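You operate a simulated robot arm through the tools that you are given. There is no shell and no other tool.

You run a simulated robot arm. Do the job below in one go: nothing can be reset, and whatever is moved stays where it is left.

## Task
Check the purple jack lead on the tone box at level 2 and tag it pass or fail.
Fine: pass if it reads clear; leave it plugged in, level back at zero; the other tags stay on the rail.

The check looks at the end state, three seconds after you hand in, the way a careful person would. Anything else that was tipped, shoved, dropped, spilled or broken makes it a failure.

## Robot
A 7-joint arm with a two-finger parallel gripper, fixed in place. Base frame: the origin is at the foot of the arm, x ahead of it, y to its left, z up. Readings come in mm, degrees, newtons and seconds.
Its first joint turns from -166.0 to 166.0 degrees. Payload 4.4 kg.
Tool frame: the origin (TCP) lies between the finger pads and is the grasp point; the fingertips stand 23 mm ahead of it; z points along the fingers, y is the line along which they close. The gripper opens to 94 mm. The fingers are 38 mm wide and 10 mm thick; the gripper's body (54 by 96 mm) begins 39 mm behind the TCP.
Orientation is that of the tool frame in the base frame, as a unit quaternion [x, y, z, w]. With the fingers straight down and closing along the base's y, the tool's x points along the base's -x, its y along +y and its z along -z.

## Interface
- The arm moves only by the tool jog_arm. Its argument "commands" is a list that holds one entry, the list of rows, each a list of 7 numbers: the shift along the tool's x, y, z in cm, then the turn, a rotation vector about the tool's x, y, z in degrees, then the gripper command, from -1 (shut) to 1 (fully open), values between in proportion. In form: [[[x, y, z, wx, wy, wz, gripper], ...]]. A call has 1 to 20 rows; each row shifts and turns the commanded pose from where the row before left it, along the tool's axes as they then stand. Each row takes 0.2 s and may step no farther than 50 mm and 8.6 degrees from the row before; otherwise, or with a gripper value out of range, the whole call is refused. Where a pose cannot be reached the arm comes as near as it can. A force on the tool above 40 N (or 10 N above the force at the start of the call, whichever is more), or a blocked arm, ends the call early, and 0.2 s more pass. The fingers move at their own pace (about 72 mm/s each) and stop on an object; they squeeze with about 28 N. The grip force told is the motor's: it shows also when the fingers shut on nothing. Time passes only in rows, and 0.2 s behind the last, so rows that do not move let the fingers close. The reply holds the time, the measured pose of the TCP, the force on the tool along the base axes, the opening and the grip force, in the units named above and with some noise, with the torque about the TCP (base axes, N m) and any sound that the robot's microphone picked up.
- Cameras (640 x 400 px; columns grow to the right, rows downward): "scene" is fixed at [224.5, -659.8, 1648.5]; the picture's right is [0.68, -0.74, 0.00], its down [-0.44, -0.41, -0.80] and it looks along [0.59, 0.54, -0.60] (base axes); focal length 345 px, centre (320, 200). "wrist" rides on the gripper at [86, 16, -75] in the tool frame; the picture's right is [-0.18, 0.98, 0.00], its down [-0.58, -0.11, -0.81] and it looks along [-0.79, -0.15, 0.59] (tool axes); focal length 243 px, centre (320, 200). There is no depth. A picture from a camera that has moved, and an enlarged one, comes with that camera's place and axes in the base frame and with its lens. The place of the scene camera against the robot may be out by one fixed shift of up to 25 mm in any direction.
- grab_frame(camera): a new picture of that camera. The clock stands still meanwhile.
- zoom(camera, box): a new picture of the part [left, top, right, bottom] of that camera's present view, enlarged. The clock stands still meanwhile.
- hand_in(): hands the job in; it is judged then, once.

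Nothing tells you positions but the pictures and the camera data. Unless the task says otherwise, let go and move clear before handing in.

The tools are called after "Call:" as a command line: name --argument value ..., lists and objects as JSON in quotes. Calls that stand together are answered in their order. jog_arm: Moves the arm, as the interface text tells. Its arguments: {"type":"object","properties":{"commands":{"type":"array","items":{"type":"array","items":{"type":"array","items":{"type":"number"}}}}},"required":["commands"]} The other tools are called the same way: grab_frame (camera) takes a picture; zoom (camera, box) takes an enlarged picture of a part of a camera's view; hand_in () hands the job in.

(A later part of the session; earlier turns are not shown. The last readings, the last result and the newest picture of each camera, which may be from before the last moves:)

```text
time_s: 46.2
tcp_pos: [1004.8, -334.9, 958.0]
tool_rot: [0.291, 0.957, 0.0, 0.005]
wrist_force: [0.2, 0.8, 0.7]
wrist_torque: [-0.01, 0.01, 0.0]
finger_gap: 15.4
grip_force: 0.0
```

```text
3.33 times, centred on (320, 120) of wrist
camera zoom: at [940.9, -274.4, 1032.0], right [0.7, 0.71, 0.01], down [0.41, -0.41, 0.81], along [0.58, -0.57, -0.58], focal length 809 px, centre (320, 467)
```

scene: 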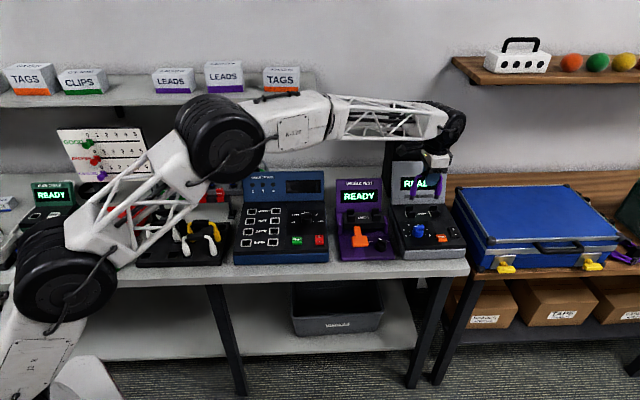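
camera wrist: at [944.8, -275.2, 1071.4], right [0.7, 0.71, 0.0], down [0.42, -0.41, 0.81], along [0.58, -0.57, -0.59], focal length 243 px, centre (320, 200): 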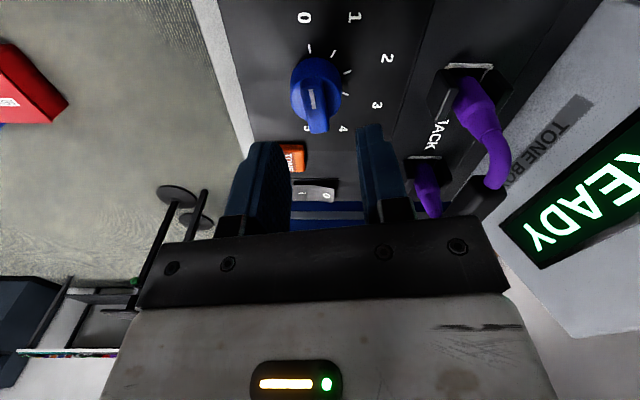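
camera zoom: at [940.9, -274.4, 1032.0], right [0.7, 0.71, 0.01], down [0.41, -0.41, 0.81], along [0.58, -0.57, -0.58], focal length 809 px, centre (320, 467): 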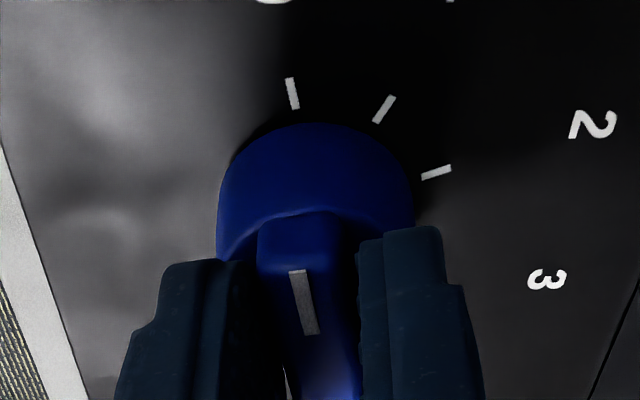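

Forces are nil with the fingers loosely straddling the ridge. I'll turn clockwise 40° first and check.

Call:
jog_arm --commands '[[[0, 0, 0, 0, 0, 8, -0.67], [0, 0, 0, 0, 0, 8, -0.67], [0, 0, 0, 0, 0, 8, -0.67], [0, 0, 0, 0, 0, 8, -0.67], [0, 0, 0, 0, 0, 8, -0.67], [0, 0, 0, 0, 0, 0, -0.67]]]'

Call:
grab_frame --camera "wrist"

Call:
zoom --camera "wrist" --box '[250, 60, 390, 180]'

Call:
zoom --camera "scene" --box '[385, 160, 465, 250]'

```text
time_s: 47.6
tcp_pos: [1005.1, -335.7, 958.0]
tool_rot: [0.602, 0.799, 0.002, 0.006]
wrist_force: [-0.8, 0.8, -0.1]
wrist_torque: [0.0, 0.02, -0.02]
finger_gap: 15.5
grip_force: 0.1
```

```text
taken
camera wrist: at [995.6, -247.9, 1032.5], right [1.0, 0.09, 0.01], down [0.05, -0.59, 0.81], along [0.08, -0.8, -0.59], focal length 243 px, centre (320, 200)
```

wrist: 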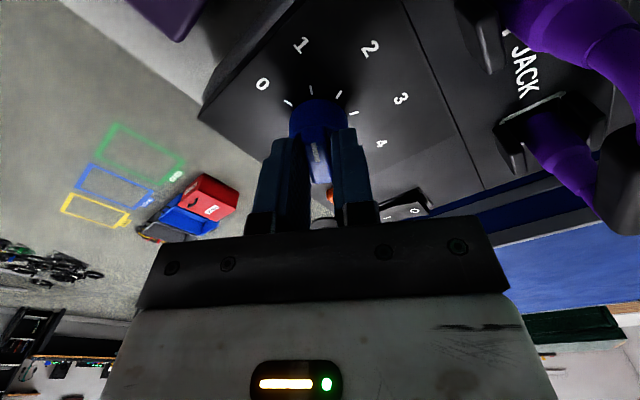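

```text
3.33 times, centred on (320, 120) of wrist
camera zoom: at [995.6, -247.9, 1032.5], right [1.0, 0.09, 0.01], down [0.05, -0.59, 0.81], along [0.08, -0.8, -0.59], focal length 809 px, centre (320, 467)
```

zoom: 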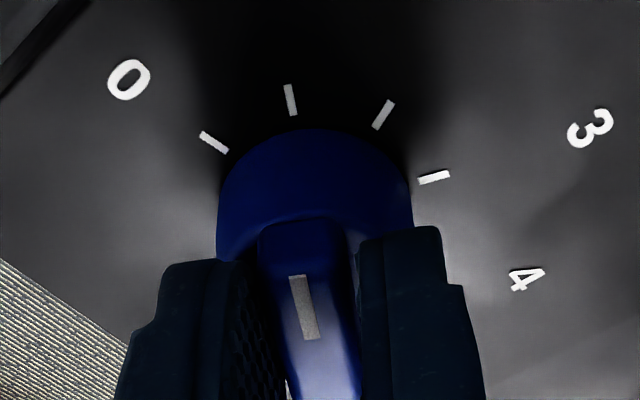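

```text
4.44 times, centred on (425, 205) of scene
camera zoom: at [224.5, -659.8, 1648.5], right [0.68, -0.74, 0.0], down [-0.44, -0.41, -0.8], along [0.59, 0.54, -0.6], focal length 1534 px, centre (-147, 178)
```

zoom: 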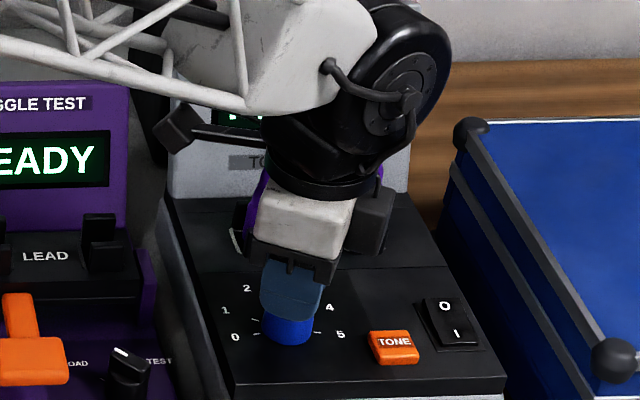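

The knob followed exactly one step (40°), now at 1. One more 40° takes it to 2; camera clearance above the lead is about 20 mm.

Call:
jog_arm --commands '[[[0, 0, 0, 0, 0, 8, -0.67], [0, 0, 0, 0, 0, 8, -0.67], [0, 0, 0, 0, 0, 8, -0.67], [0, 0, 0, 0, 0, 8, -0.67], [0, 0, 0, 0, 0, 8, -0.67], [0, 0, 0, 0, 0, 0, -0.67]]]'

Call:
zoom --camera "wrist" --box '[250, 60, 390, 180]'

Call:
zoom --camera "scene" --box '[385, 160, 465, 250]'

```text
time_s: 49.0
tcp_pos: [1006.5, -336.6, 957.8]
tool_rot: [0.839, 0.544, 0.004, 0.004]
wrist_force: [0.0, -0.8, 0.2]
wrist_torque: [0.02, 0.03, 0.02]
finger_gap: 15.4
grip_force: 0.0
```

```text
3.33 times, centred on (320, 120) of wrist
camera zoom: at [1054.6, -263.5, 1033.0], right [0.82, -0.57, 0.01], down [-0.34, -0.48, 0.8], along [-0.45, -0.67, -0.59], focal length 809 px, centre (320, 467)
```

zoom: 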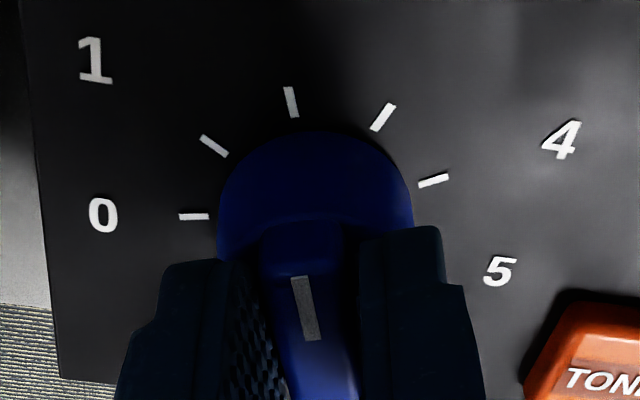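

```text
4.44 times, centred on (425, 205) of scene
camera zoom: at [224.5, -659.8, 1648.5], right [0.68, -0.74, 0.0], down [-0.44, -0.41, -0.8], along [0.59, 0.54, -0.6], focal length 1534 px, centre (-147, 178)
```

zoom: 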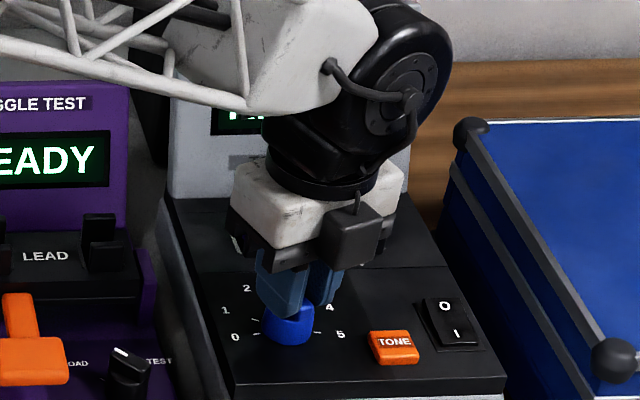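

The mark now lines up with tick 2. I'll lift straight off the knob and verify the setting.

Call:
jog_arm --commands '[[[0, 0, -1, 0, 0, 0, -0.67], [0, 0, -1.5, 0, 0, 0, -0.67], [0, 0, -2.5, 0, 0, 0, -0.67], [0, 0, 0, 0, 0, 0, -1], [0, 0, 0, 0, 0, 0, -1]]]'

Call:
zoom --camera "wrist" --box '[230, 20, 410, 170]'

Call:
zoom --camera "scene" --box '[385, 160, 465, 250]'

```text
time_s: 50.2
tcp_pos: [1004.1, -335.6, 1008.6]
tool_rot: [0.838, 0.546, 0.004, 0.004]
wrist_force: [-1.0, 0.2, -0.3]
wrist_torque: [0.01, 0.01, -0.02]
finger_gap: 0.0
grip_force: 28.4
```

```text
2.67 times, centred on (320, 95) of wrist
camera zoom: at [1053.5, -263.4, 1084.5], right [0.82, -0.57, 0.01], down [-0.34, -0.48, 0.8], along [-0.45, -0.67, -0.59], focal length 647 px, centre (320, 480)
```

zoom: 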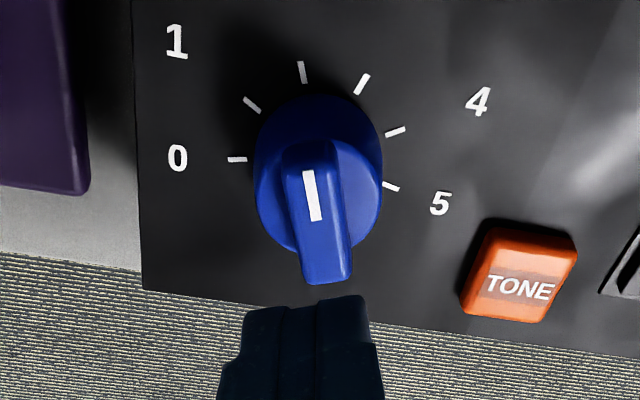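

```text
4.44 times, centred on (425, 205) of scene
camera zoom: at [224.5, -659.8, 1648.5], right [0.68, -0.74, 0.0], down [-0.44, -0.41, -0.8], along [0.59, 0.54, -0.6], focal length 1534 px, centre (-147, 178)
```

zoom: 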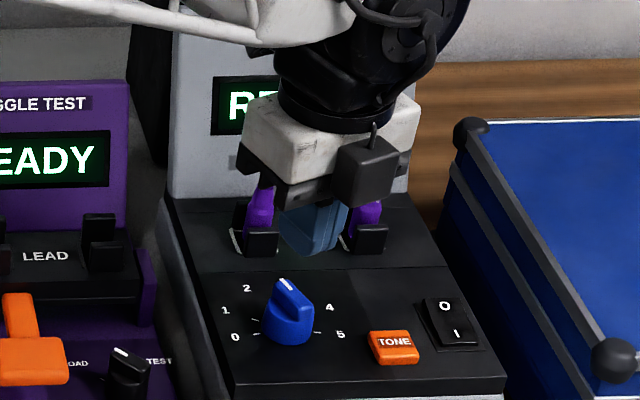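

The level is at 2. Next I'll move the closed fingertips above the TONE button at about (1033, -401).

Call:
jog_arm --commands '[[[-2.4, 2.65, 0, 0, 0, 0, -1], [-2.4, 2.65, 0, 0, 0, 0, -1], [0, 0, 2.5, 0, 0, 0, -1], [0, 0, 1.5, 0, 0, 0, -1], [0, 0, 0, 0, 0, 0, -1], [0, 0, 0, 0, 0, 0, -1]]]'

Call:
zoom --camera "wrist" --box '[220, 20, 420, 190]'

Call:
zoom --camera "scene" --box '[385, 150, 475, 250]'

```text
time_s: 51.6
tcp_pos: [1032.1, -401.6, 969.5]
tool_rot: [0.838, 0.545, 0.003, 0.004]
wrist_force: [0.1, 0.0, -0.7]
wrist_torque: [0.0, 0.02, 0.03]
finger_gap: 0.0
grip_force: 28.0
```

```text
2.35 times, centred on (320, 105) of wrist
camera zoom: at [1082.2, -329.8, 1045.2], right [0.82, -0.57, 0.01], down [-0.34, -0.48, 0.8], along [-0.45, -0.67, -0.59], focal length 571 px, centre (320, 424)
```

zoom: 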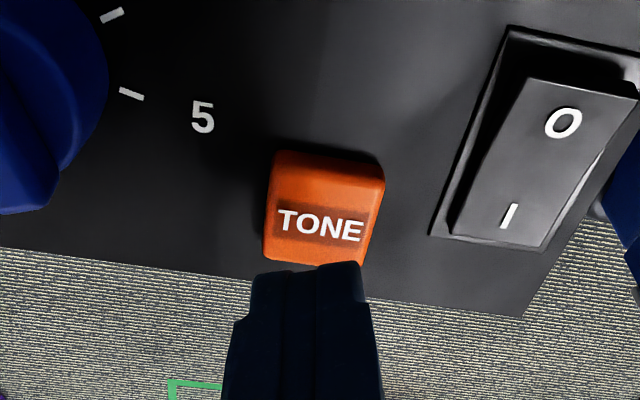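

```text
4.00 times, centred on (430, 200) of scene
camera zoom: at [224.5, -659.8, 1648.5], right [0.68, -0.74, 0.0], down [-0.44, -0.41, -0.8], along [0.59, 0.54, -0.6], focal length 1380 px, centre (-120, 200)
```

zoom: 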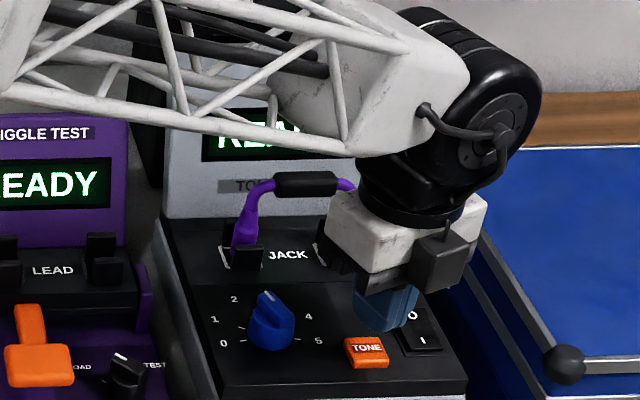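

The fingertips are over the button. I'll nudge 4 mm, descend to near contact, then press gently.

Call:
jog_arm --commands '[[[0.4, 0.1, 1.0, 0, 0, 0, -1], [0, 0, 1.0, 0, 0, 0, -1], [0, 0, 0, 0, 0, 0, -1], [0, 0, 0, 0, 0, 0, -1]]]'

Call:
zoom --camera "wrist" --box '[250, 60, 390, 180]'

Call:
zoom --camera "scene" --box '[385, 160, 475, 250]'

```text
time_s: 52.6
tcp_pos: [1035.3, -399.1, 948.2]
tool_rot: [0.838, 0.545, 0.004, 0.004]
wrist_force: [0.1, -0.1, 0.3]
wrist_torque: [-0.01, -0.01, 0.0]
finger_gap: 0.0
grip_force: 28.1
```

```text
3.33 times, centred on (320, 120) of wrist
camera zoom: at [1085.0, -326.0, 1024.2], right [0.82, -0.57, 0.01], down [-0.34, -0.48, 0.8], along [-0.45, -0.67, -0.59], focal length 809 px, centre (320, 467)
```

zoom: 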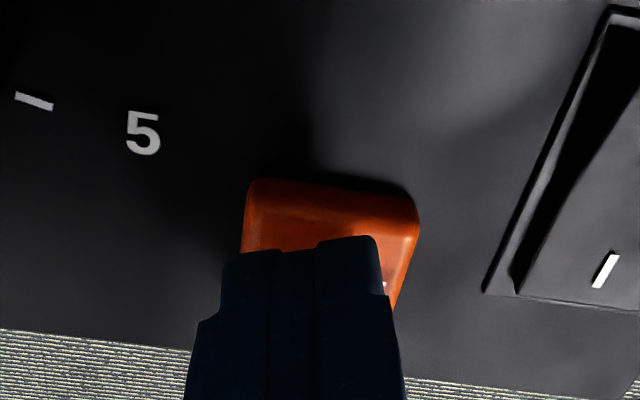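

```text
4.44 times, centred on (430, 205) of scene
camera zoom: at [224.5, -659.8, 1648.5], right [0.68, -0.74, 0.0], down [-0.44, -0.41, -0.8], along [0.59, 0.54, -0.6], focal length 1534 px, centre (-169, 178)
```

zoom: 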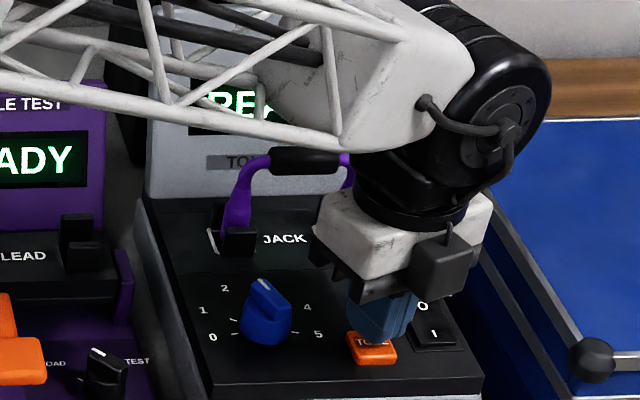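

Now press down slowly.

Call:
jog_arm --commands '[[[0, 0, 0.25, 0, 0, 0, -1], [0, 0, 0.25, 0, 0, 0, -1], [0, 0, 0.2, 0, 0, 0, -1], [0, 0, 0, 0, 0, 0, -1]]]'

Call:
zoom --camera "scene" --box '[385, 160, 475, 250]'

```text
time_s: 53.6
tcp_pos: [1036.6, -397.8, 940.8]
tool_rot: [0.838, 0.546, 0.005, 0.004]
wrist_force: [-0.1, -0.6, 1.7]
wrist_torque: [-0.01, 0.03, -0.04]
finger_gap: 0.0
grip_force: 27.7
heard: click
```

```text
4.44 times, centred on (430, 205) of scene
camera zoom: at [224.5, -659.8, 1648.5], right [0.68, -0.74, 0.0], down [-0.44, -0.41, -0.8], along [0.59, 0.54, -0.6], focal length 1534 px, centre (-169, 178)
```

zoom: 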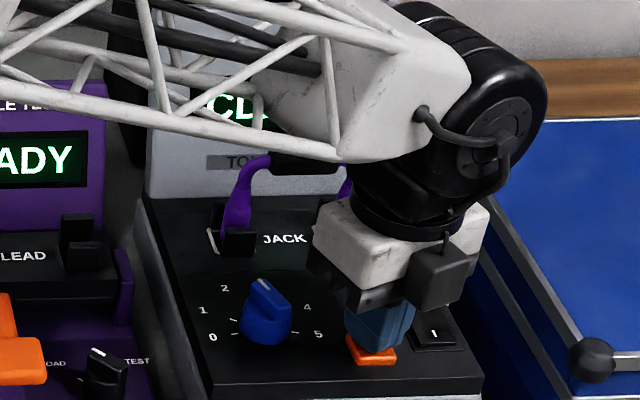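

A click, and the display changed to something starting with "CL". I'll zoom in on it.

Call:
zoom --camera "scene" --box '[405, 165, 450, 200]'

Call:
jog_arm --commands '[[[0, 0, -1.0, 0, 0, 0, -1], [0, 0, -2.0, 0, 0, 0, -1], [0, 0, -3.0, 0, 0, 0, -1]]]'

Call:
grab_frame --camera "scene"

Call:
zoom --camera "scene" --box '[385, 150, 475, 250]'

```text
11.43 times, centred on (428, 182) of scene
camera zoom: at [224.5, -659.8, 1648.5], right [0.68, -0.74, 0.0], down [-0.44, -0.41, -0.8], along [0.59, 0.54, -0.6], focal length 3944 px, centre (-909, 400)
```

zoom: 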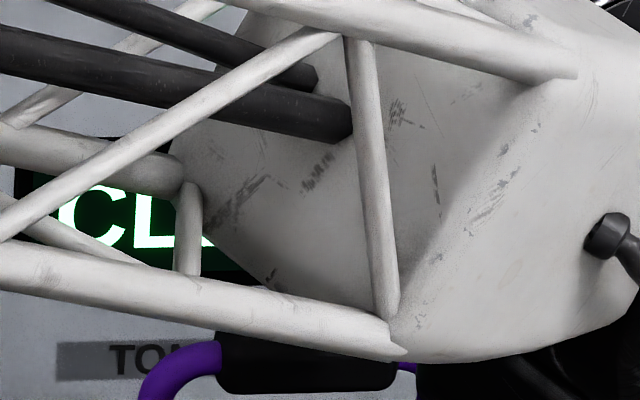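

```text
time_s: 54.4
tcp_pos: [1036.1, -398.9, 1000.3]
tool_rot: [0.838, 0.545, 0.004, 0.004]
wrist_force: [-0.4, 0.5, 0.0]
wrist_torque: [0.02, 0.0, 0.01]
finger_gap: 0.2
grip_force: 27.8
```

```text
taken
```

scene: 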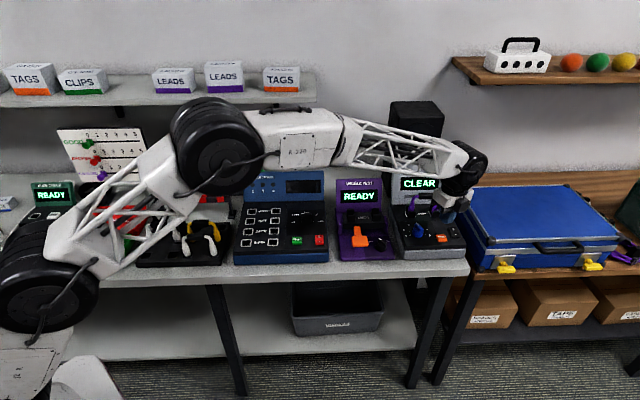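

```text
4.00 times, centred on (430, 200) of scene
camera zoom: at [224.5, -659.8, 1648.5], right [0.68, -0.74, 0.0], down [-0.44, -0.41, -0.8], along [0.59, 0.54, -0.6], focal length 1380 px, centre (-120, 200)
```

zoom: 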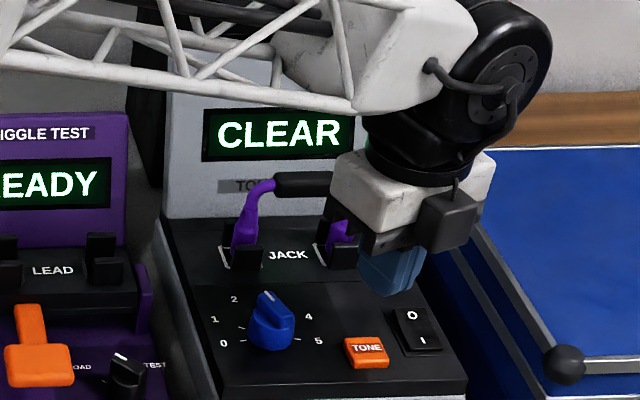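

The display reads CLEAR at level 2, so the lead passes. Now I'll return over the knob to set the level back to zero.

Call:
jog_arm --commands '[[[2.27, -2.7, -0.5, 0, 0, 0, -0.4], [2.27, -2.7, -0.5, 0, 0, 0, -0.4], [0, 0, 0, 0, 0, 0, -0.4], [0, 0, 2.0, 0, 0, 0, -0.4], [0, 0, 2.0, 0, 0, 0, -0.4], [0, 0, 0, 0, 0, 0, -0.4], [0, 0, 0, 0, 0, 0, -0.4]]]'

Call:
zoom --camera "wrist" --box '[250, 60, 390, 180]'

Call:
zoom --camera "scene" --box '[385, 150, 475, 250]'

```text
time_s: 56.0
tcp_pos: [1006.1, -332.8, 972.1]
tool_rot: [0.838, 0.546, 0.004, 0.004]
wrist_force: [0.8, -0.6, 0.4]
wrist_torque: [0.0, -0.02, 0.05]
finger_gap: 28.1
grip_force: 0.1
```

```text
3.33 times, centred on (320, 120) of wrist
camera zoom: at [1055.5, -260.9, 1047.7], right [0.82, -0.57, 0.01], down [-0.34, -0.48, 0.8], along [-0.45, -0.67, -0.59], focal length 809 px, centre (320, 467)
```

zoom: 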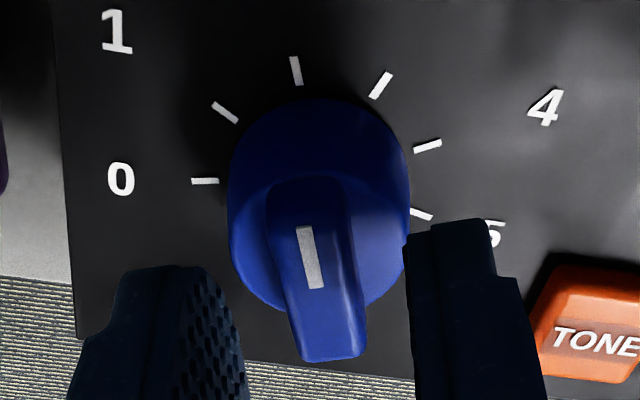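

```text
4.00 times, centred on (430, 200) of scene
camera zoom: at [224.5, -659.8, 1648.5], right [0.68, -0.74, 0.0], down [-0.44, -0.41, -0.8], along [0.59, 0.54, -0.6], focal length 1380 px, centre (-120, 200)
```

zoom: 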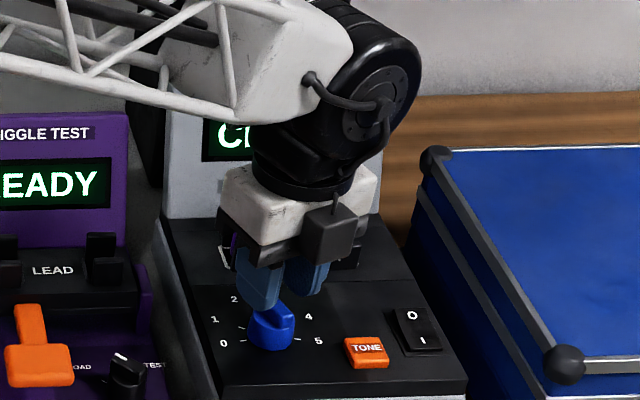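

I need to shift about 4.5 mm along the ridge, then lower and straddle it again.

Call:
jog_arm --commands '[[[-0.45, 0, 0, 0, 0, 0, -0.4], [0, 0, 0.7, 0, 0, 0, -0.4], [0, 0, 0.7, 0, 0, 0, -0.4], [0, 0, 0, 0, 0, 0, -0.6], [0, 0, 0, 0, 0, 0, -0.67], [0, 0, 0, 0, 0, 0, -0.67]]]'

Call:
zoom --camera "wrist" --box '[250, 60, 390, 180]'

```text
time_s: 57.4
tcp_pos: [1004.0, -338.3, 956.5]
tool_rot: [0.838, 0.546, 0.004, 0.004]
wrist_force: [0.4, 0.4, 0.5]
wrist_torque: [-0.01, 0.01, 0.01]
finger_gap: 15.6
grip_force: 0.1
```

```text
3.33 times, centred on (320, 120) of wrist
camera zoom: at [1053.1, -266.4, 1032.4], right [0.82, -0.57, 0.01], down [-0.34, -0.48, 0.8], along [-0.45, -0.67, -0.59], focal length 809 px, centre (320, 467)
```

zoom: 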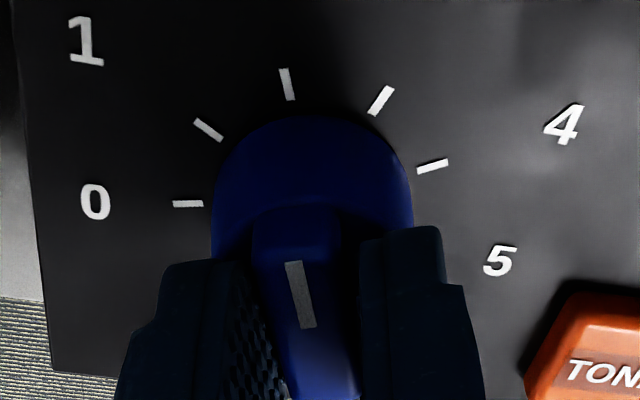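

Slightly overshot; I'll adjust 2.5 mm and turn counter-clockwise 40°, then check.

Call:
jog_arm --commands '[[[0.25, 0, 0, 0, 0, 0, -0.67], [0, 0, 0, 0, 0, 0, -0.67], [0, 0, 0, 0, 0, -8, -0.67], [0, 0, 0, 0, 0, -8, -0.67], [0, 0, 0, 0, 0, -8, -0.67], [0, 0, 0, 0, 0, -8, -0.67], [0, 0, 0, 0, 0, -8, -0.67], [0, 0, 0, 0, 0, 0, -0.67]]]'

Call:
zoom --camera "wrist" --box '[250, 60, 390, 180]'

```text
time_s: 59.2
tcp_pos: [1004.2, -335.6, 957.2]
tool_rot: [0.601, 0.799, 0.002, 0.006]
wrist_force: [0.3, -0.1, -0.2]
wrist_torque: [-0.01, 0.01, 0.02]
finger_gap: 15.2
grip_force: 0.0
```

```text
3.33 times, centred on (320, 120) of wrist
camera zoom: at [995.0, -248.5, 1032.3], right [1.0, 0.1, 0.01], down [0.05, -0.59, 0.81], along [0.08, -0.8, -0.59], focal length 809 px, centre (320, 467)
```

zoom: 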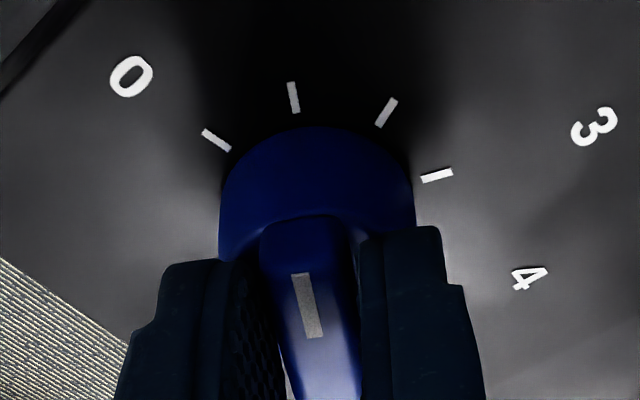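

At level 1 again; another 40° to zero.

Call:
jog_arm --commands '[[[0, 0, 0, 0, 0, -8, -0.67], [0, 0, 0, 0, 0, -8, -0.67], [0, 0, 0, 0, 0, -8, -0.67], [0, 0, 0, 0, 0, -8, -0.67], [0, 0, 0, 0, 0, -8, -0.67], [0, 0, 0, 0, 0, 0, -0.67]]]'

Call:
zoom --camera "wrist" --box '[250, 60, 390, 180]'

```text
time_s: 60.6
tcp_pos: [1003.2, -335.7, 957.2]
tool_rot: [0.292, 0.957, 0.001, 0.005]
wrist_force: [0.5, -0.2, -0.4]
wrist_torque: [0.04, 0.0, -0.03]
finger_gap: 15.5
grip_force: 0.1
```

```text
3.33 times, centred on (320, 120) of wrist
camera zoom: at [940.3, -274.5, 1030.9], right [0.7, 0.71, 0.01], down [0.41, -0.41, 0.81], along [0.58, -0.57, -0.58], focal length 809 px, centre (320, 467)
```

zoom: 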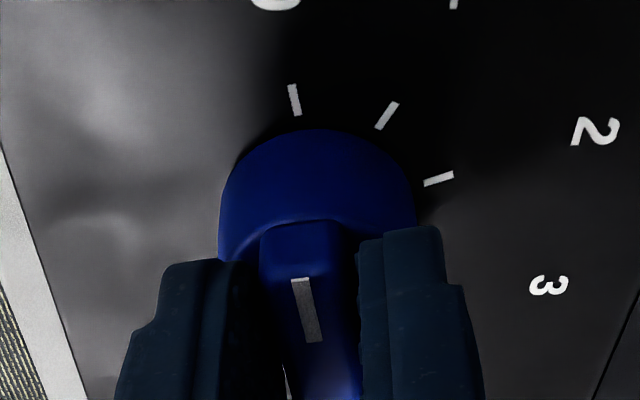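

The knob is back at 0. I'll lift off and verify, also re-reading the display.

Call:
jog_arm --commands '[[[0, 0, -1, 0, 0, 0, -0.67], [0, 0, -2, 0, 0, 0, -0.67], [0, 0, -4, 0, 0, 0, -0.67], [0, 0, -5, 0, 0, 0, 0], [0, 0, 0, 0, 0, 0, 0]]]'

Call:
zoom --camera "wrist" --box '[240, 0, 400, 130]'

Call:
zoom --camera "scene" --box '[400, 215, 440, 245]'

Call:
zoom --camera "scene" --box '[385, 150, 475, 250]'

```text
time_s: 61.8
tcp_pos: [1001.6, -336.2, 1077.6]
tool_rot: [0.292, 0.956, 0.001, 0.005]
wrist_force: [0.3, -0.4, -0.4]
wrist_torque: [0.02, -0.02, 0.03]
finger_gap: 46.9
grip_force: 0.1
```

```text
3.08 times, centred on (320, 65) of wrist
camera zoom: at [937.9, -274.9, 1152.3], right [0.7, 0.71, 0.01], down [0.41, -0.41, 0.81], along [0.58, -0.57, -0.58], focal length 746 px, centre (320, 615)
```

zoom: 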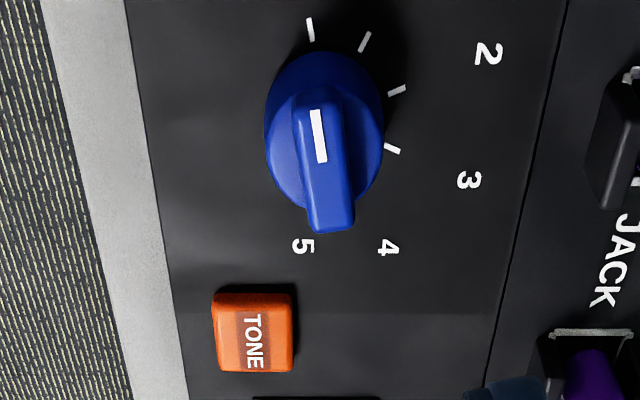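

```text
13.33 times, centred on (420, 230) of scene
camera zoom: at [224.5, -659.8, 1648.5], right [0.68, -0.74, 0.0], down [-0.44, -0.41, -0.8], along [0.59, 0.54, -0.6], focal length 4602 px, centre (-1013, -200)
```

zoom: 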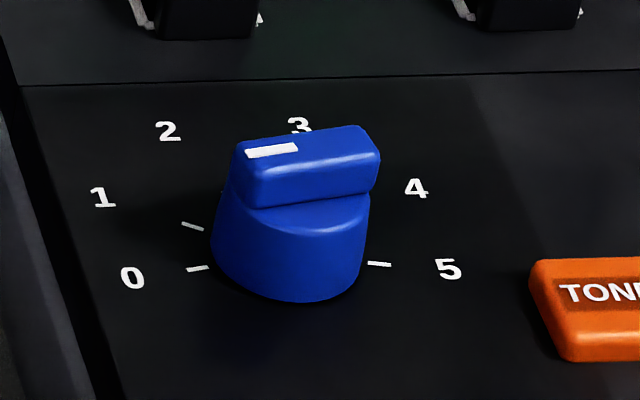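

```text
4.00 times, centred on (430, 200) of scene
camera zoom: at [224.5, -659.8, 1648.5], right [0.68, -0.74, 0.0], down [-0.44, -0.41, -0.8], along [0.59, 0.54, -0.6], focal length 1380 px, centre (-120, 200)
```

zoom: 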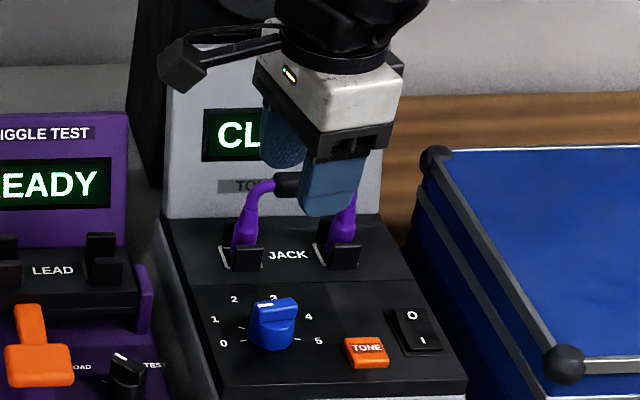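

The knob is exactly as it was at zero and CLEAR stays on the display. Next is a PASS tag; I'll study the tags' shape.

Call:
zoom --camera "scene" --box '[155, 180, 190, 210]'

Call:
zoom --camera "scene" --box '[150, 160, 250, 220]'

Call:
zoom --camera "scene" --box '[190, 175, 230, 210]'

```text
13.33 times, centred on (172, 195) of scene
camera zoom: at [224.5, -659.8, 1648.5], right [0.68, -0.74, 0.0], down [-0.44, -0.41, -0.8], along [0.59, 0.54, -0.6], focal length 4602 px, centre (2287, 267)
```

zoom: 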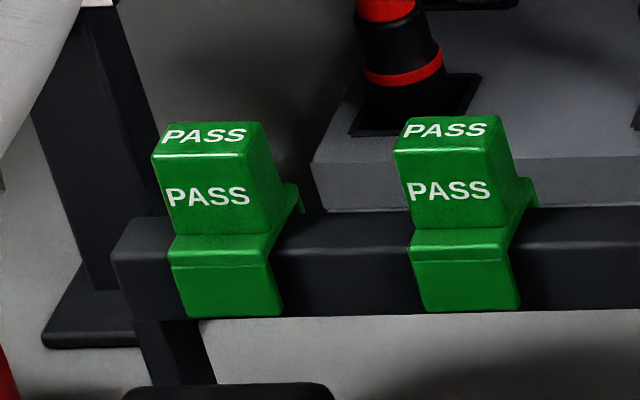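

```text
6.40 times, centred on (200, 190) of scene
camera zoom: at [224.5, -659.8, 1648.5], right [0.68, -0.74, 0.0], down [-0.44, -0.41, -0.8], along [0.59, 0.54, -0.6], focal length 2209 px, centre (1088, 264)
```

zoom: 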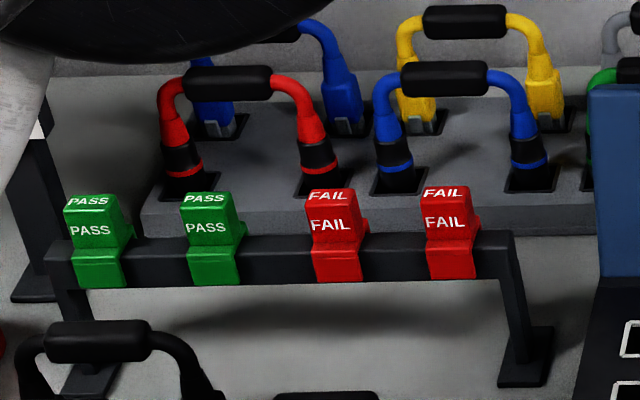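

```text
11.43 times, centred on (210, 192) of scene
camera zoom: at [224.5, -659.8, 1648.5], right [0.68, -0.74, 0.0], down [-0.44, -0.41, -0.8], along [0.59, 0.54, -0.6], focal length 3944 px, centre (1577, 286)
```

zoom: 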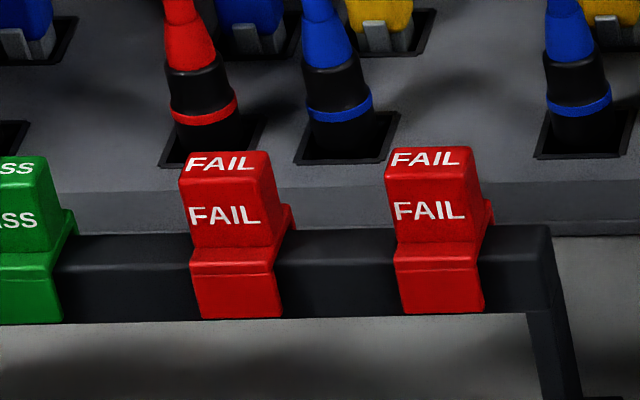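

Level is verified at zero. Now I'll raise, turn the gripper so the camera faces the back, and travel left toward the tag rail.

Call:
jog_arm --commands '[[[0, 0, -4, 0, 0, 0, 0], [0, 0, -4, 0, 0, 0, 0], [0, 0, -4, 0, 0, 0, 0], [0, 0, 0, 0, 0, -7.9, 0], [0, 0, 0, 0, 0, -7.9, 0], [0, 0, 0, 0, 0, -7.9, 0], [0, 0, 0, 0, 0, -7.9, 0], [0, 0, 0, 0, 0, -7.9, 0], [0, 0, 0, 0, 0, -7.9, 0], [0, 0, 0, 0, 0, -7.9, 0], [0, 0, 0, 0, 0, -7.9, 0], [0, 0, 0, 0, 0, -7.9, 0], [0, 0, 0, 0, 0, -7.9, 0], [0, 0, 0, 0, 0, 0, 0], [0, 0, 0, 0, 0, 0, 0]]]'

Call:
grab_frame --camera "scene"

Call:
zoom --camera "scene" --box '[385, 150, 475, 250]'

```text
time_s: 65.0
tcp_pos: [1000.3, -336.1, 1196.0]
tool_rot: [-0.384, 0.923, -0.004, 0.004]
wrist_force: [-0.1, 0.2, -0.1]
wrist_torque: [0.01, 0.0, 0.04]
finger_gap: 47.0
grip_force: 0.2
```

```text
taken
```

scene: 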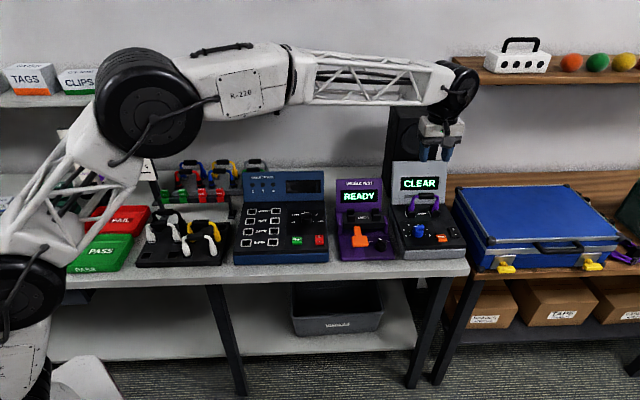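

```text
4.00 times, centred on (430, 200) of scene
camera zoom: at [224.5, -659.8, 1648.5], right [0.68, -0.74, 0.0], down [-0.44, -0.41, -0.8], along [0.59, 0.54, -0.6], focal length 1380 px, centre (-120, 200)
```

zoom: 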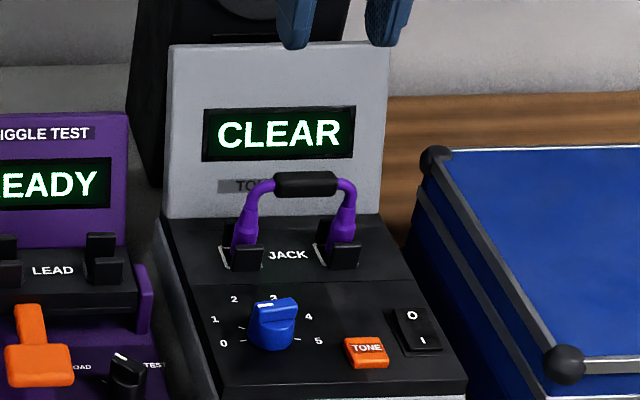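

CLEAR is confirmed with the lead plugged in and level at 0. Travelling left to the tag rail now.

Call:
jog_arm --commands '[[[0, 2.5, 0, 0, 0, 0, 0], [0, 4.7, 0, 0, 0, 0, 0], [0, 4.7, 0, 0, 0, 0, 0], [0, 4.7, 0, 0, 0, 0, 0], [0, 4.7, 0, 0, 0, 0, 0], [0, 4.7, 0, 0, 0, 0, 0], [0, 4.7, 0, 0, 0, 0, 0], [0, 4.7, 0, 0, 0, 0, 0], [0, 4.7, 0, 0, 0, 0, 0], [0, 4.7, 0, 0, 0, 0, 0], [0, 4.7, 0, 0, 0, 0, 0], [0, 4.7, 0, 0, 0, 0, 0], [0, 4.7, 0, 0, 0, 0, 0], [0, 4.7, 0, 0, 0, 0, 0], [0, 4.7, 0, 0, 0, 0, 0], [0, 4.7, 0, 0, 0, 0, 0], [0, 4.7, 0, 0, 0, 0, 0], [0, 0, 0, 0, 0, 0, 0], [0, 0, 0, 0, 0, 0, 0]]]'

Call:
grab_frame --camera "wrist"

Call:
zoom --camera "wrist" --box '[230, 60, 430, 230]'

Call:
grab_frame --camera "scene"

```text
time_s: 69.0
tcp_pos: [451.3, 211.9, 1188.3]
tool_rot: [-0.383, 0.924, -0.004, 0.004]
wrist_force: [-0.1, -0.7, 0.0]
wrist_torque: [-0.01, 0.03, -0.01]
finger_gap: 47.1
grip_force: 0.0
```

```text
taken
camera wrist: at [376.6, 162.4, 1262.5], right [-0.57, 0.82, -0.01], down [0.48, 0.34, 0.81], along [0.67, 0.45, -0.59], focal length 243 px, centre (320, 200)
```

wrist: 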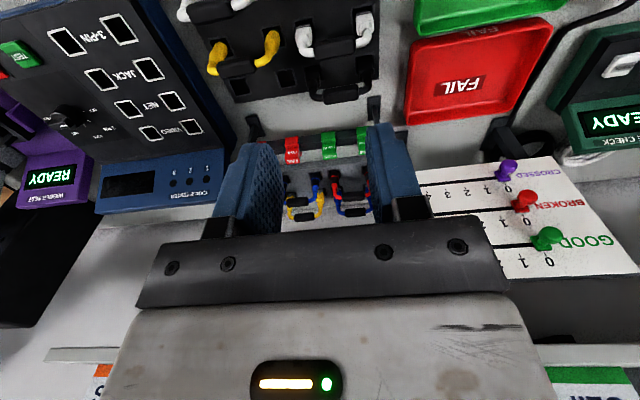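

```text
2.35 times, centred on (330, 145) of wrist
camera zoom: at [376.6, 162.4, 1262.5], right [-0.57, 0.82, -0.01], down [0.48, 0.34, 0.81], along [0.67, 0.45, -0.59], focal length 571 px, centre (296, 329)
```

zoom: 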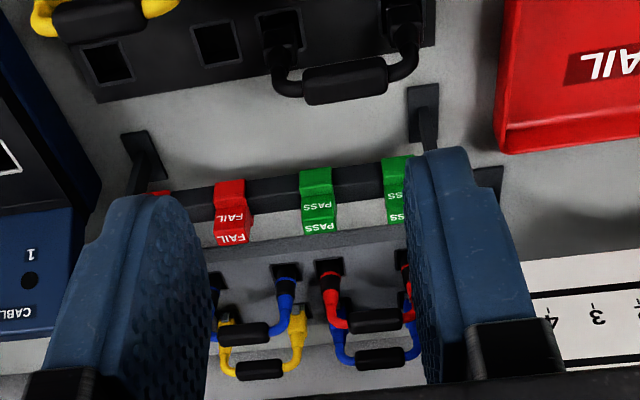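

```text
taken
```

scene: 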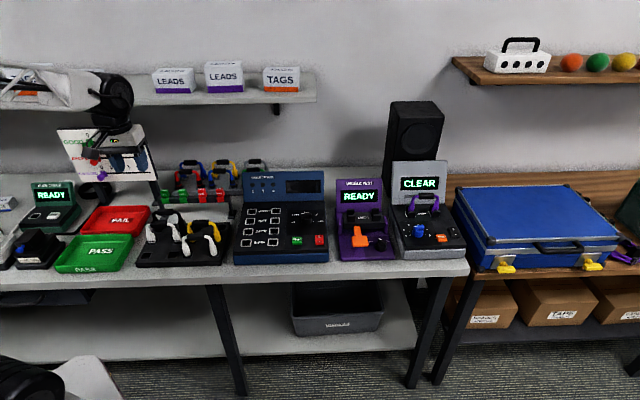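

I have a good view of the tags and score board. I'll move a bit right and closer to locate the board edge and the PASS tag precisely.

Call:
jog_arm --commands '[[[-2.5, -2.5, 2, 0, 0, 0, 0], [-2.5, -2.5, 2, 0, 0, 0, 0], [0, 0, 0, 0, 0, 0, 0], [0, 0, 0, 0, 0, 0, 0]]]'

Call:
grab_frame --camera "wrist"

Call:
zoom --camera "wrist" --box '[280, 60, 480, 230]'

```text
time_s: 70.0
tcp_pos: [521.8, 214.2, 1149.0]
tool_rot: [-0.383, 0.924, -0.004, 0.005]
wrist_force: [-0.8, 0.7, 0.8]
wrist_torque: [0.0, -0.01, 0.01]
finger_gap: 47.0
grip_force: 0.1
```

```text
taken
camera wrist: at [449.4, 163.6, 1224.3], right [-0.57, 0.82, -0.01], down [0.48, 0.34, 0.81], along [0.67, 0.45, -0.59], focal length 243 px, centre (320, 200)
```

wrist: 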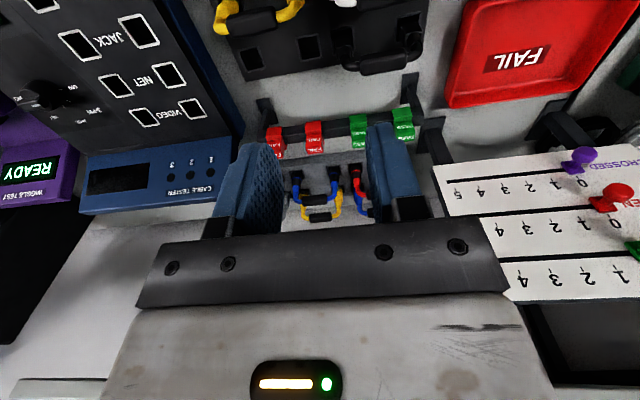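

```text
2.35 times, centred on (380, 145) of wrist
camera zoom: at [449.4, 163.6, 1224.3], right [-0.57, 0.82, -0.01], down [0.48, 0.34, 0.81], along [0.67, 0.45, -0.59], focal length 571 px, centre (179, 329)
```

zoom: 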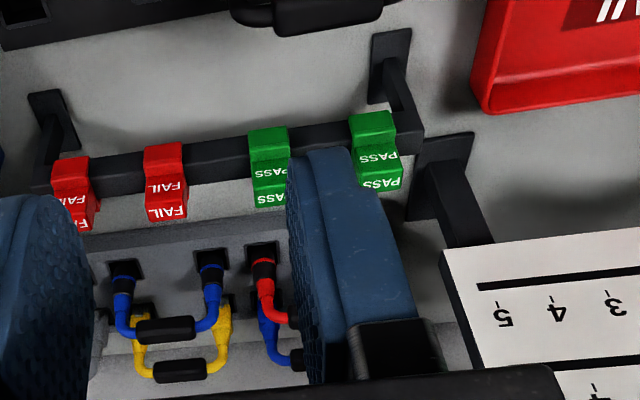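

The board's nearest corner is at s≈103 mm; the right-hand PASS tag is at s≈190, so approaching with the camera at the front is clear. I'll hover above that tag.

Call:
jog_arm --commands '[[[-3.65, 0.675, 2.0, 0, 0, 0, 0], [-3.65, 0.675, 2.0, 0, 0, 0, 0], [-3.65, 0.675, 2.5, 0, 0, 0, 0], [-3.65, 0.675, 2.5, 0, 0, 0, 0], [0, 0, 1.0, 0, 0, 0, 0], [0, 0, 0, 0, 0, 0, 0], [0, 0, 0, 0, 0, 0, 0]]]'

Call:
grab_frame --camera "wrist"

Call:
zoom --camera "wrist" --box '[240, 40, 400, 190]'

Call:
zoom --camera "scene" --box '[120, 130, 240, 220]'

```text
time_s: 71.6
tcp_pos: [606.9, 336.3, 1049.9]
tool_rot: [-0.383, 0.924, -0.003, 0.005]
wrist_force: [-0.2, 0.6, 0.0]
wrist_torque: [0.02, 0.01, -0.01]
finger_gap: 46.9
grip_force: 0.0
```

```text
taken
camera wrist: at [534.0, 286.5, 1124.7], right [-0.57, 0.82, -0.01], down [0.48, 0.34, 0.81], along [0.67, 0.45, -0.59], focal length 243 px, centre (320, 200)
```

wrist: 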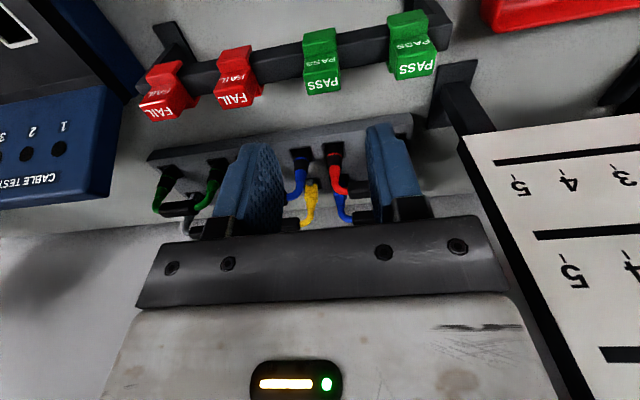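

```text
2.67 times, centred on (320, 115) of wrist
camera zoom: at [534.0, 286.5, 1124.7], right [-0.57, 0.82, -0.01], down [0.48, 0.34, 0.81], along [0.67, 0.45, -0.59], focal length 647 px, centre (320, 427)
```

zoom: 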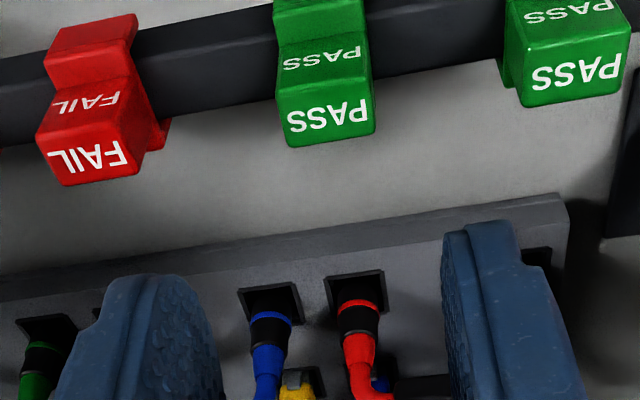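

```text
4.44 times, centred on (180, 175) of scene
camera zoom: at [224.5, -659.8, 1648.5], right [0.68, -0.74, 0.0], down [-0.44, -0.41, -0.8], along [0.59, 0.54, -0.6], focal length 1534 px, centre (942, 311)
```

zoom: 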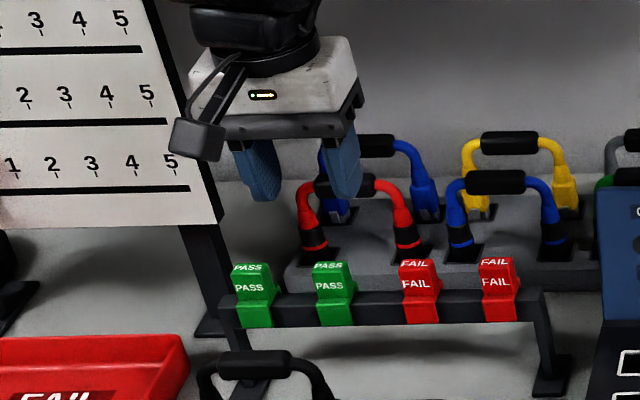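

The tag is centred to ~2.5 mm. Correcting and descending part way.

Call:
jog_arm --commands '[[[0.05, 0.22, 2.0, 0, 0, 0, 0], [0, 0, 2.5, 0, 0, 0, 0], [0, 0, 0, 0, 0, 0, 0], [0, 0, 0, 0, 0, 0, 0]]]'

Call:
zoom --camera "wrist" --box '[240, 60, 400, 210]'

Call:
zoom --camera "scene" --box '[140, 150, 220, 220]'

```text
time_s: 72.6
tcp_pos: [606.8, 336.0, 1006.1]
tool_rot: [-0.383, 0.924, -0.004, 0.004]
wrist_force: [-0.2, -0.9, 0.4]
wrist_torque: [0.01, -0.01, -0.01]
finger_gap: 47.1
grip_force: 0.0
```

```text
2.67 times, centred on (320, 135) of wrist
camera zoom: at [532.8, 286.2, 1079.7], right [-0.57, 0.82, -0.01], down [0.48, 0.34, 0.81], along [0.67, 0.45, -0.59], focal length 647 px, centre (320, 373)
```

zoom: 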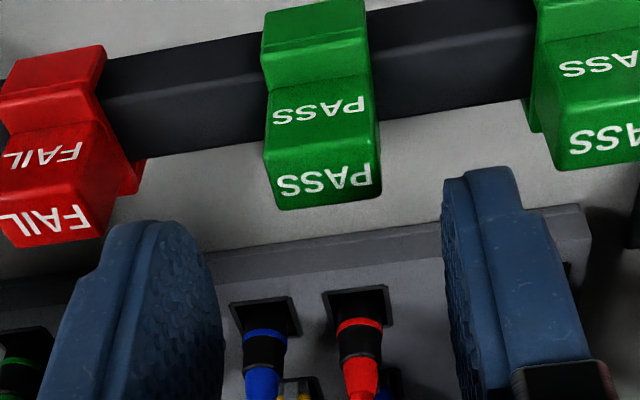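

```text
5.71 times, centred on (180, 185) of scene
camera zoom: at [224.5, -659.8, 1648.5], right [0.68, -0.74, 0.0], down [-0.44, -0.41, -0.8], along [0.59, 0.54, -0.6], focal length 1972 px, centre (1120, 286)
```

zoom: 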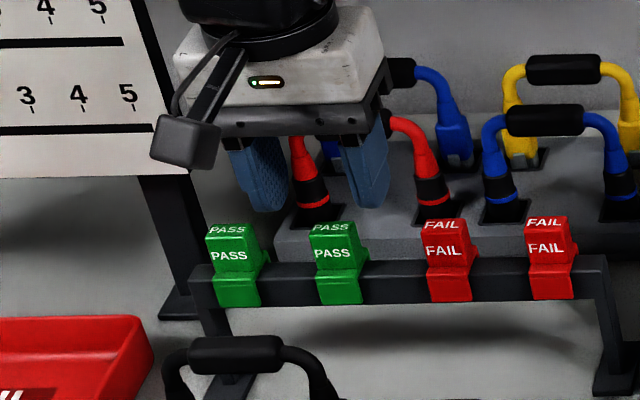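

The tag sits between the fingers. Lowering to z≈963 and closing gently.

Call:
jog_arm --commands '[[[0, 0.08, 2.0, 0, 0, 0, 0], [0, 0, 1.5, 0, 0, 0, 0], [0, 0, 0.8, 0, 0, 0, 0], [0, 0, 0, 0, 0, 0, 0], [0, 0, 0, 0, 0, 0, -0.2]]]'

Call:
zoom --camera "wrist" --box '[240, 80, 400, 230]'

Call:
zoom --camera "scene" --box '[140, 150, 220, 220]'

```text
time_s: 73.8
tcp_pos: [606.6, 338.0, 962.5]
tool_rot: [-0.383, 0.924, -0.003, 0.005]
wrist_force: [-0.1, 0.4, 0.3]
wrist_torque: [0.01, -0.01, 0.04]
finger_gap: 37.9
grip_force: 0.1
```

```text
2.67 times, centred on (320, 155) of wrist
camera zoom: at [533.9, 288.0, 1037.3], right [-0.57, 0.82, -0.01], down [0.48, 0.34, 0.81], along [0.67, 0.45, -0.59], focal length 647 px, centre (320, 320)
```

zoom: 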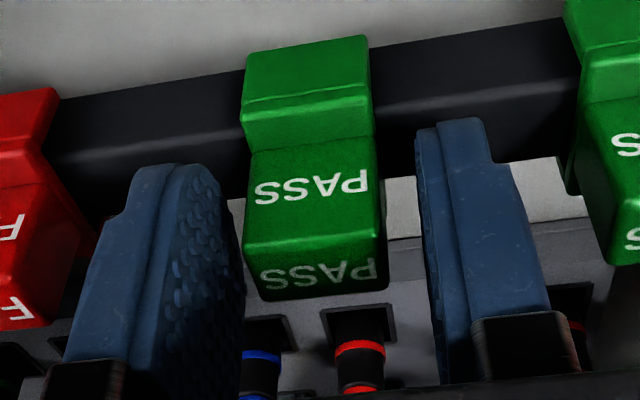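

```text
5.71 times, centred on (180, 185) of scene
camera zoom: at [224.5, -659.8, 1648.5], right [0.68, -0.74, 0.0], down [-0.44, -0.41, -0.8], along [0.59, 0.54, -0.6], focal length 1972 px, centre (1120, 286)
```

zoom: 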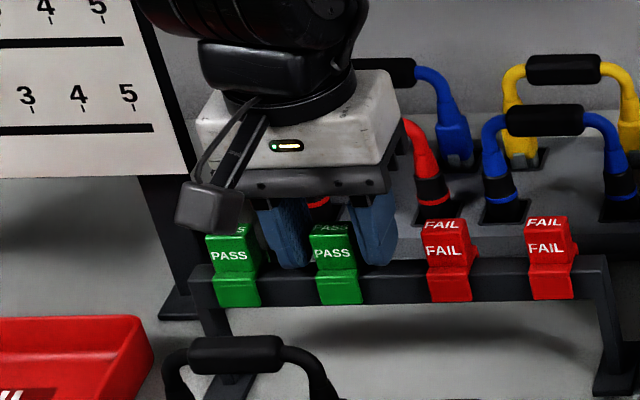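

The block is centred between the fingers (perspective accounted for). Closing.

Call:
jog_arm --commands '[[[0, 0, 0, 0, 0, 0, -0.4], [0, 0, 0, 0, 0, 0, -1], [0, 0, 0, 0, 0, 0, -1], [0, 0, 0, 0, 0, 0, -1]]]'

Call:
zoom --camera "wrist" --box '[240, 80, 400, 230]'

Call:
zoom --camera "scene" --box '[140, 150, 220, 220]'

```text
time_s: 74.8
tcp_pos: [605.4, 337.7, 962.1]
tool_rot: [-0.384, 0.923, -0.004, 0.005]
wrist_force: [-0.3, -0.8, 1.0]
wrist_torque: [0.01, 0.01, -0.01]
finger_gap: 23.0
grip_force: 28.1
```

```text
2.67 times, centred on (320, 155) of wrist
camera zoom: at [533.9, 288.0, 1037.3], right [-0.57, 0.82, -0.01], down [0.48, 0.34, 0.81], along [0.67, 0.45, -0.59], focal length 647 px, centre (320, 320)
```

zoom: 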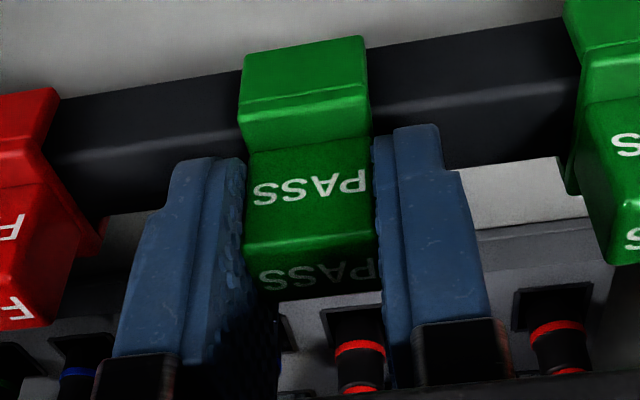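

```text
5.71 times, centred on (180, 185) of scene
camera zoom: at [224.5, -659.8, 1648.5], right [0.68, -0.74, 0.0], down [-0.44, -0.41, -0.8], along [0.59, 0.54, -0.6], focal length 1972 px, centre (1120, 286)
```

zoom: 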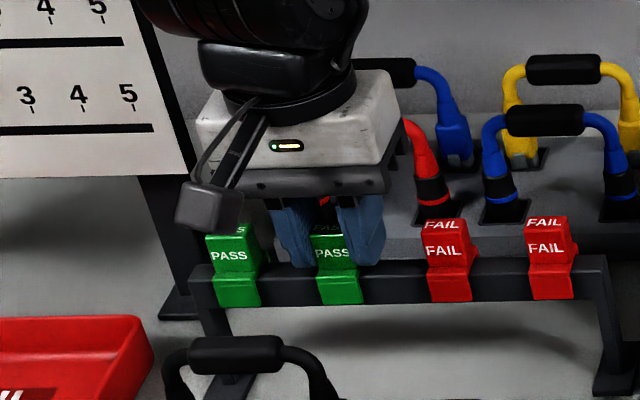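

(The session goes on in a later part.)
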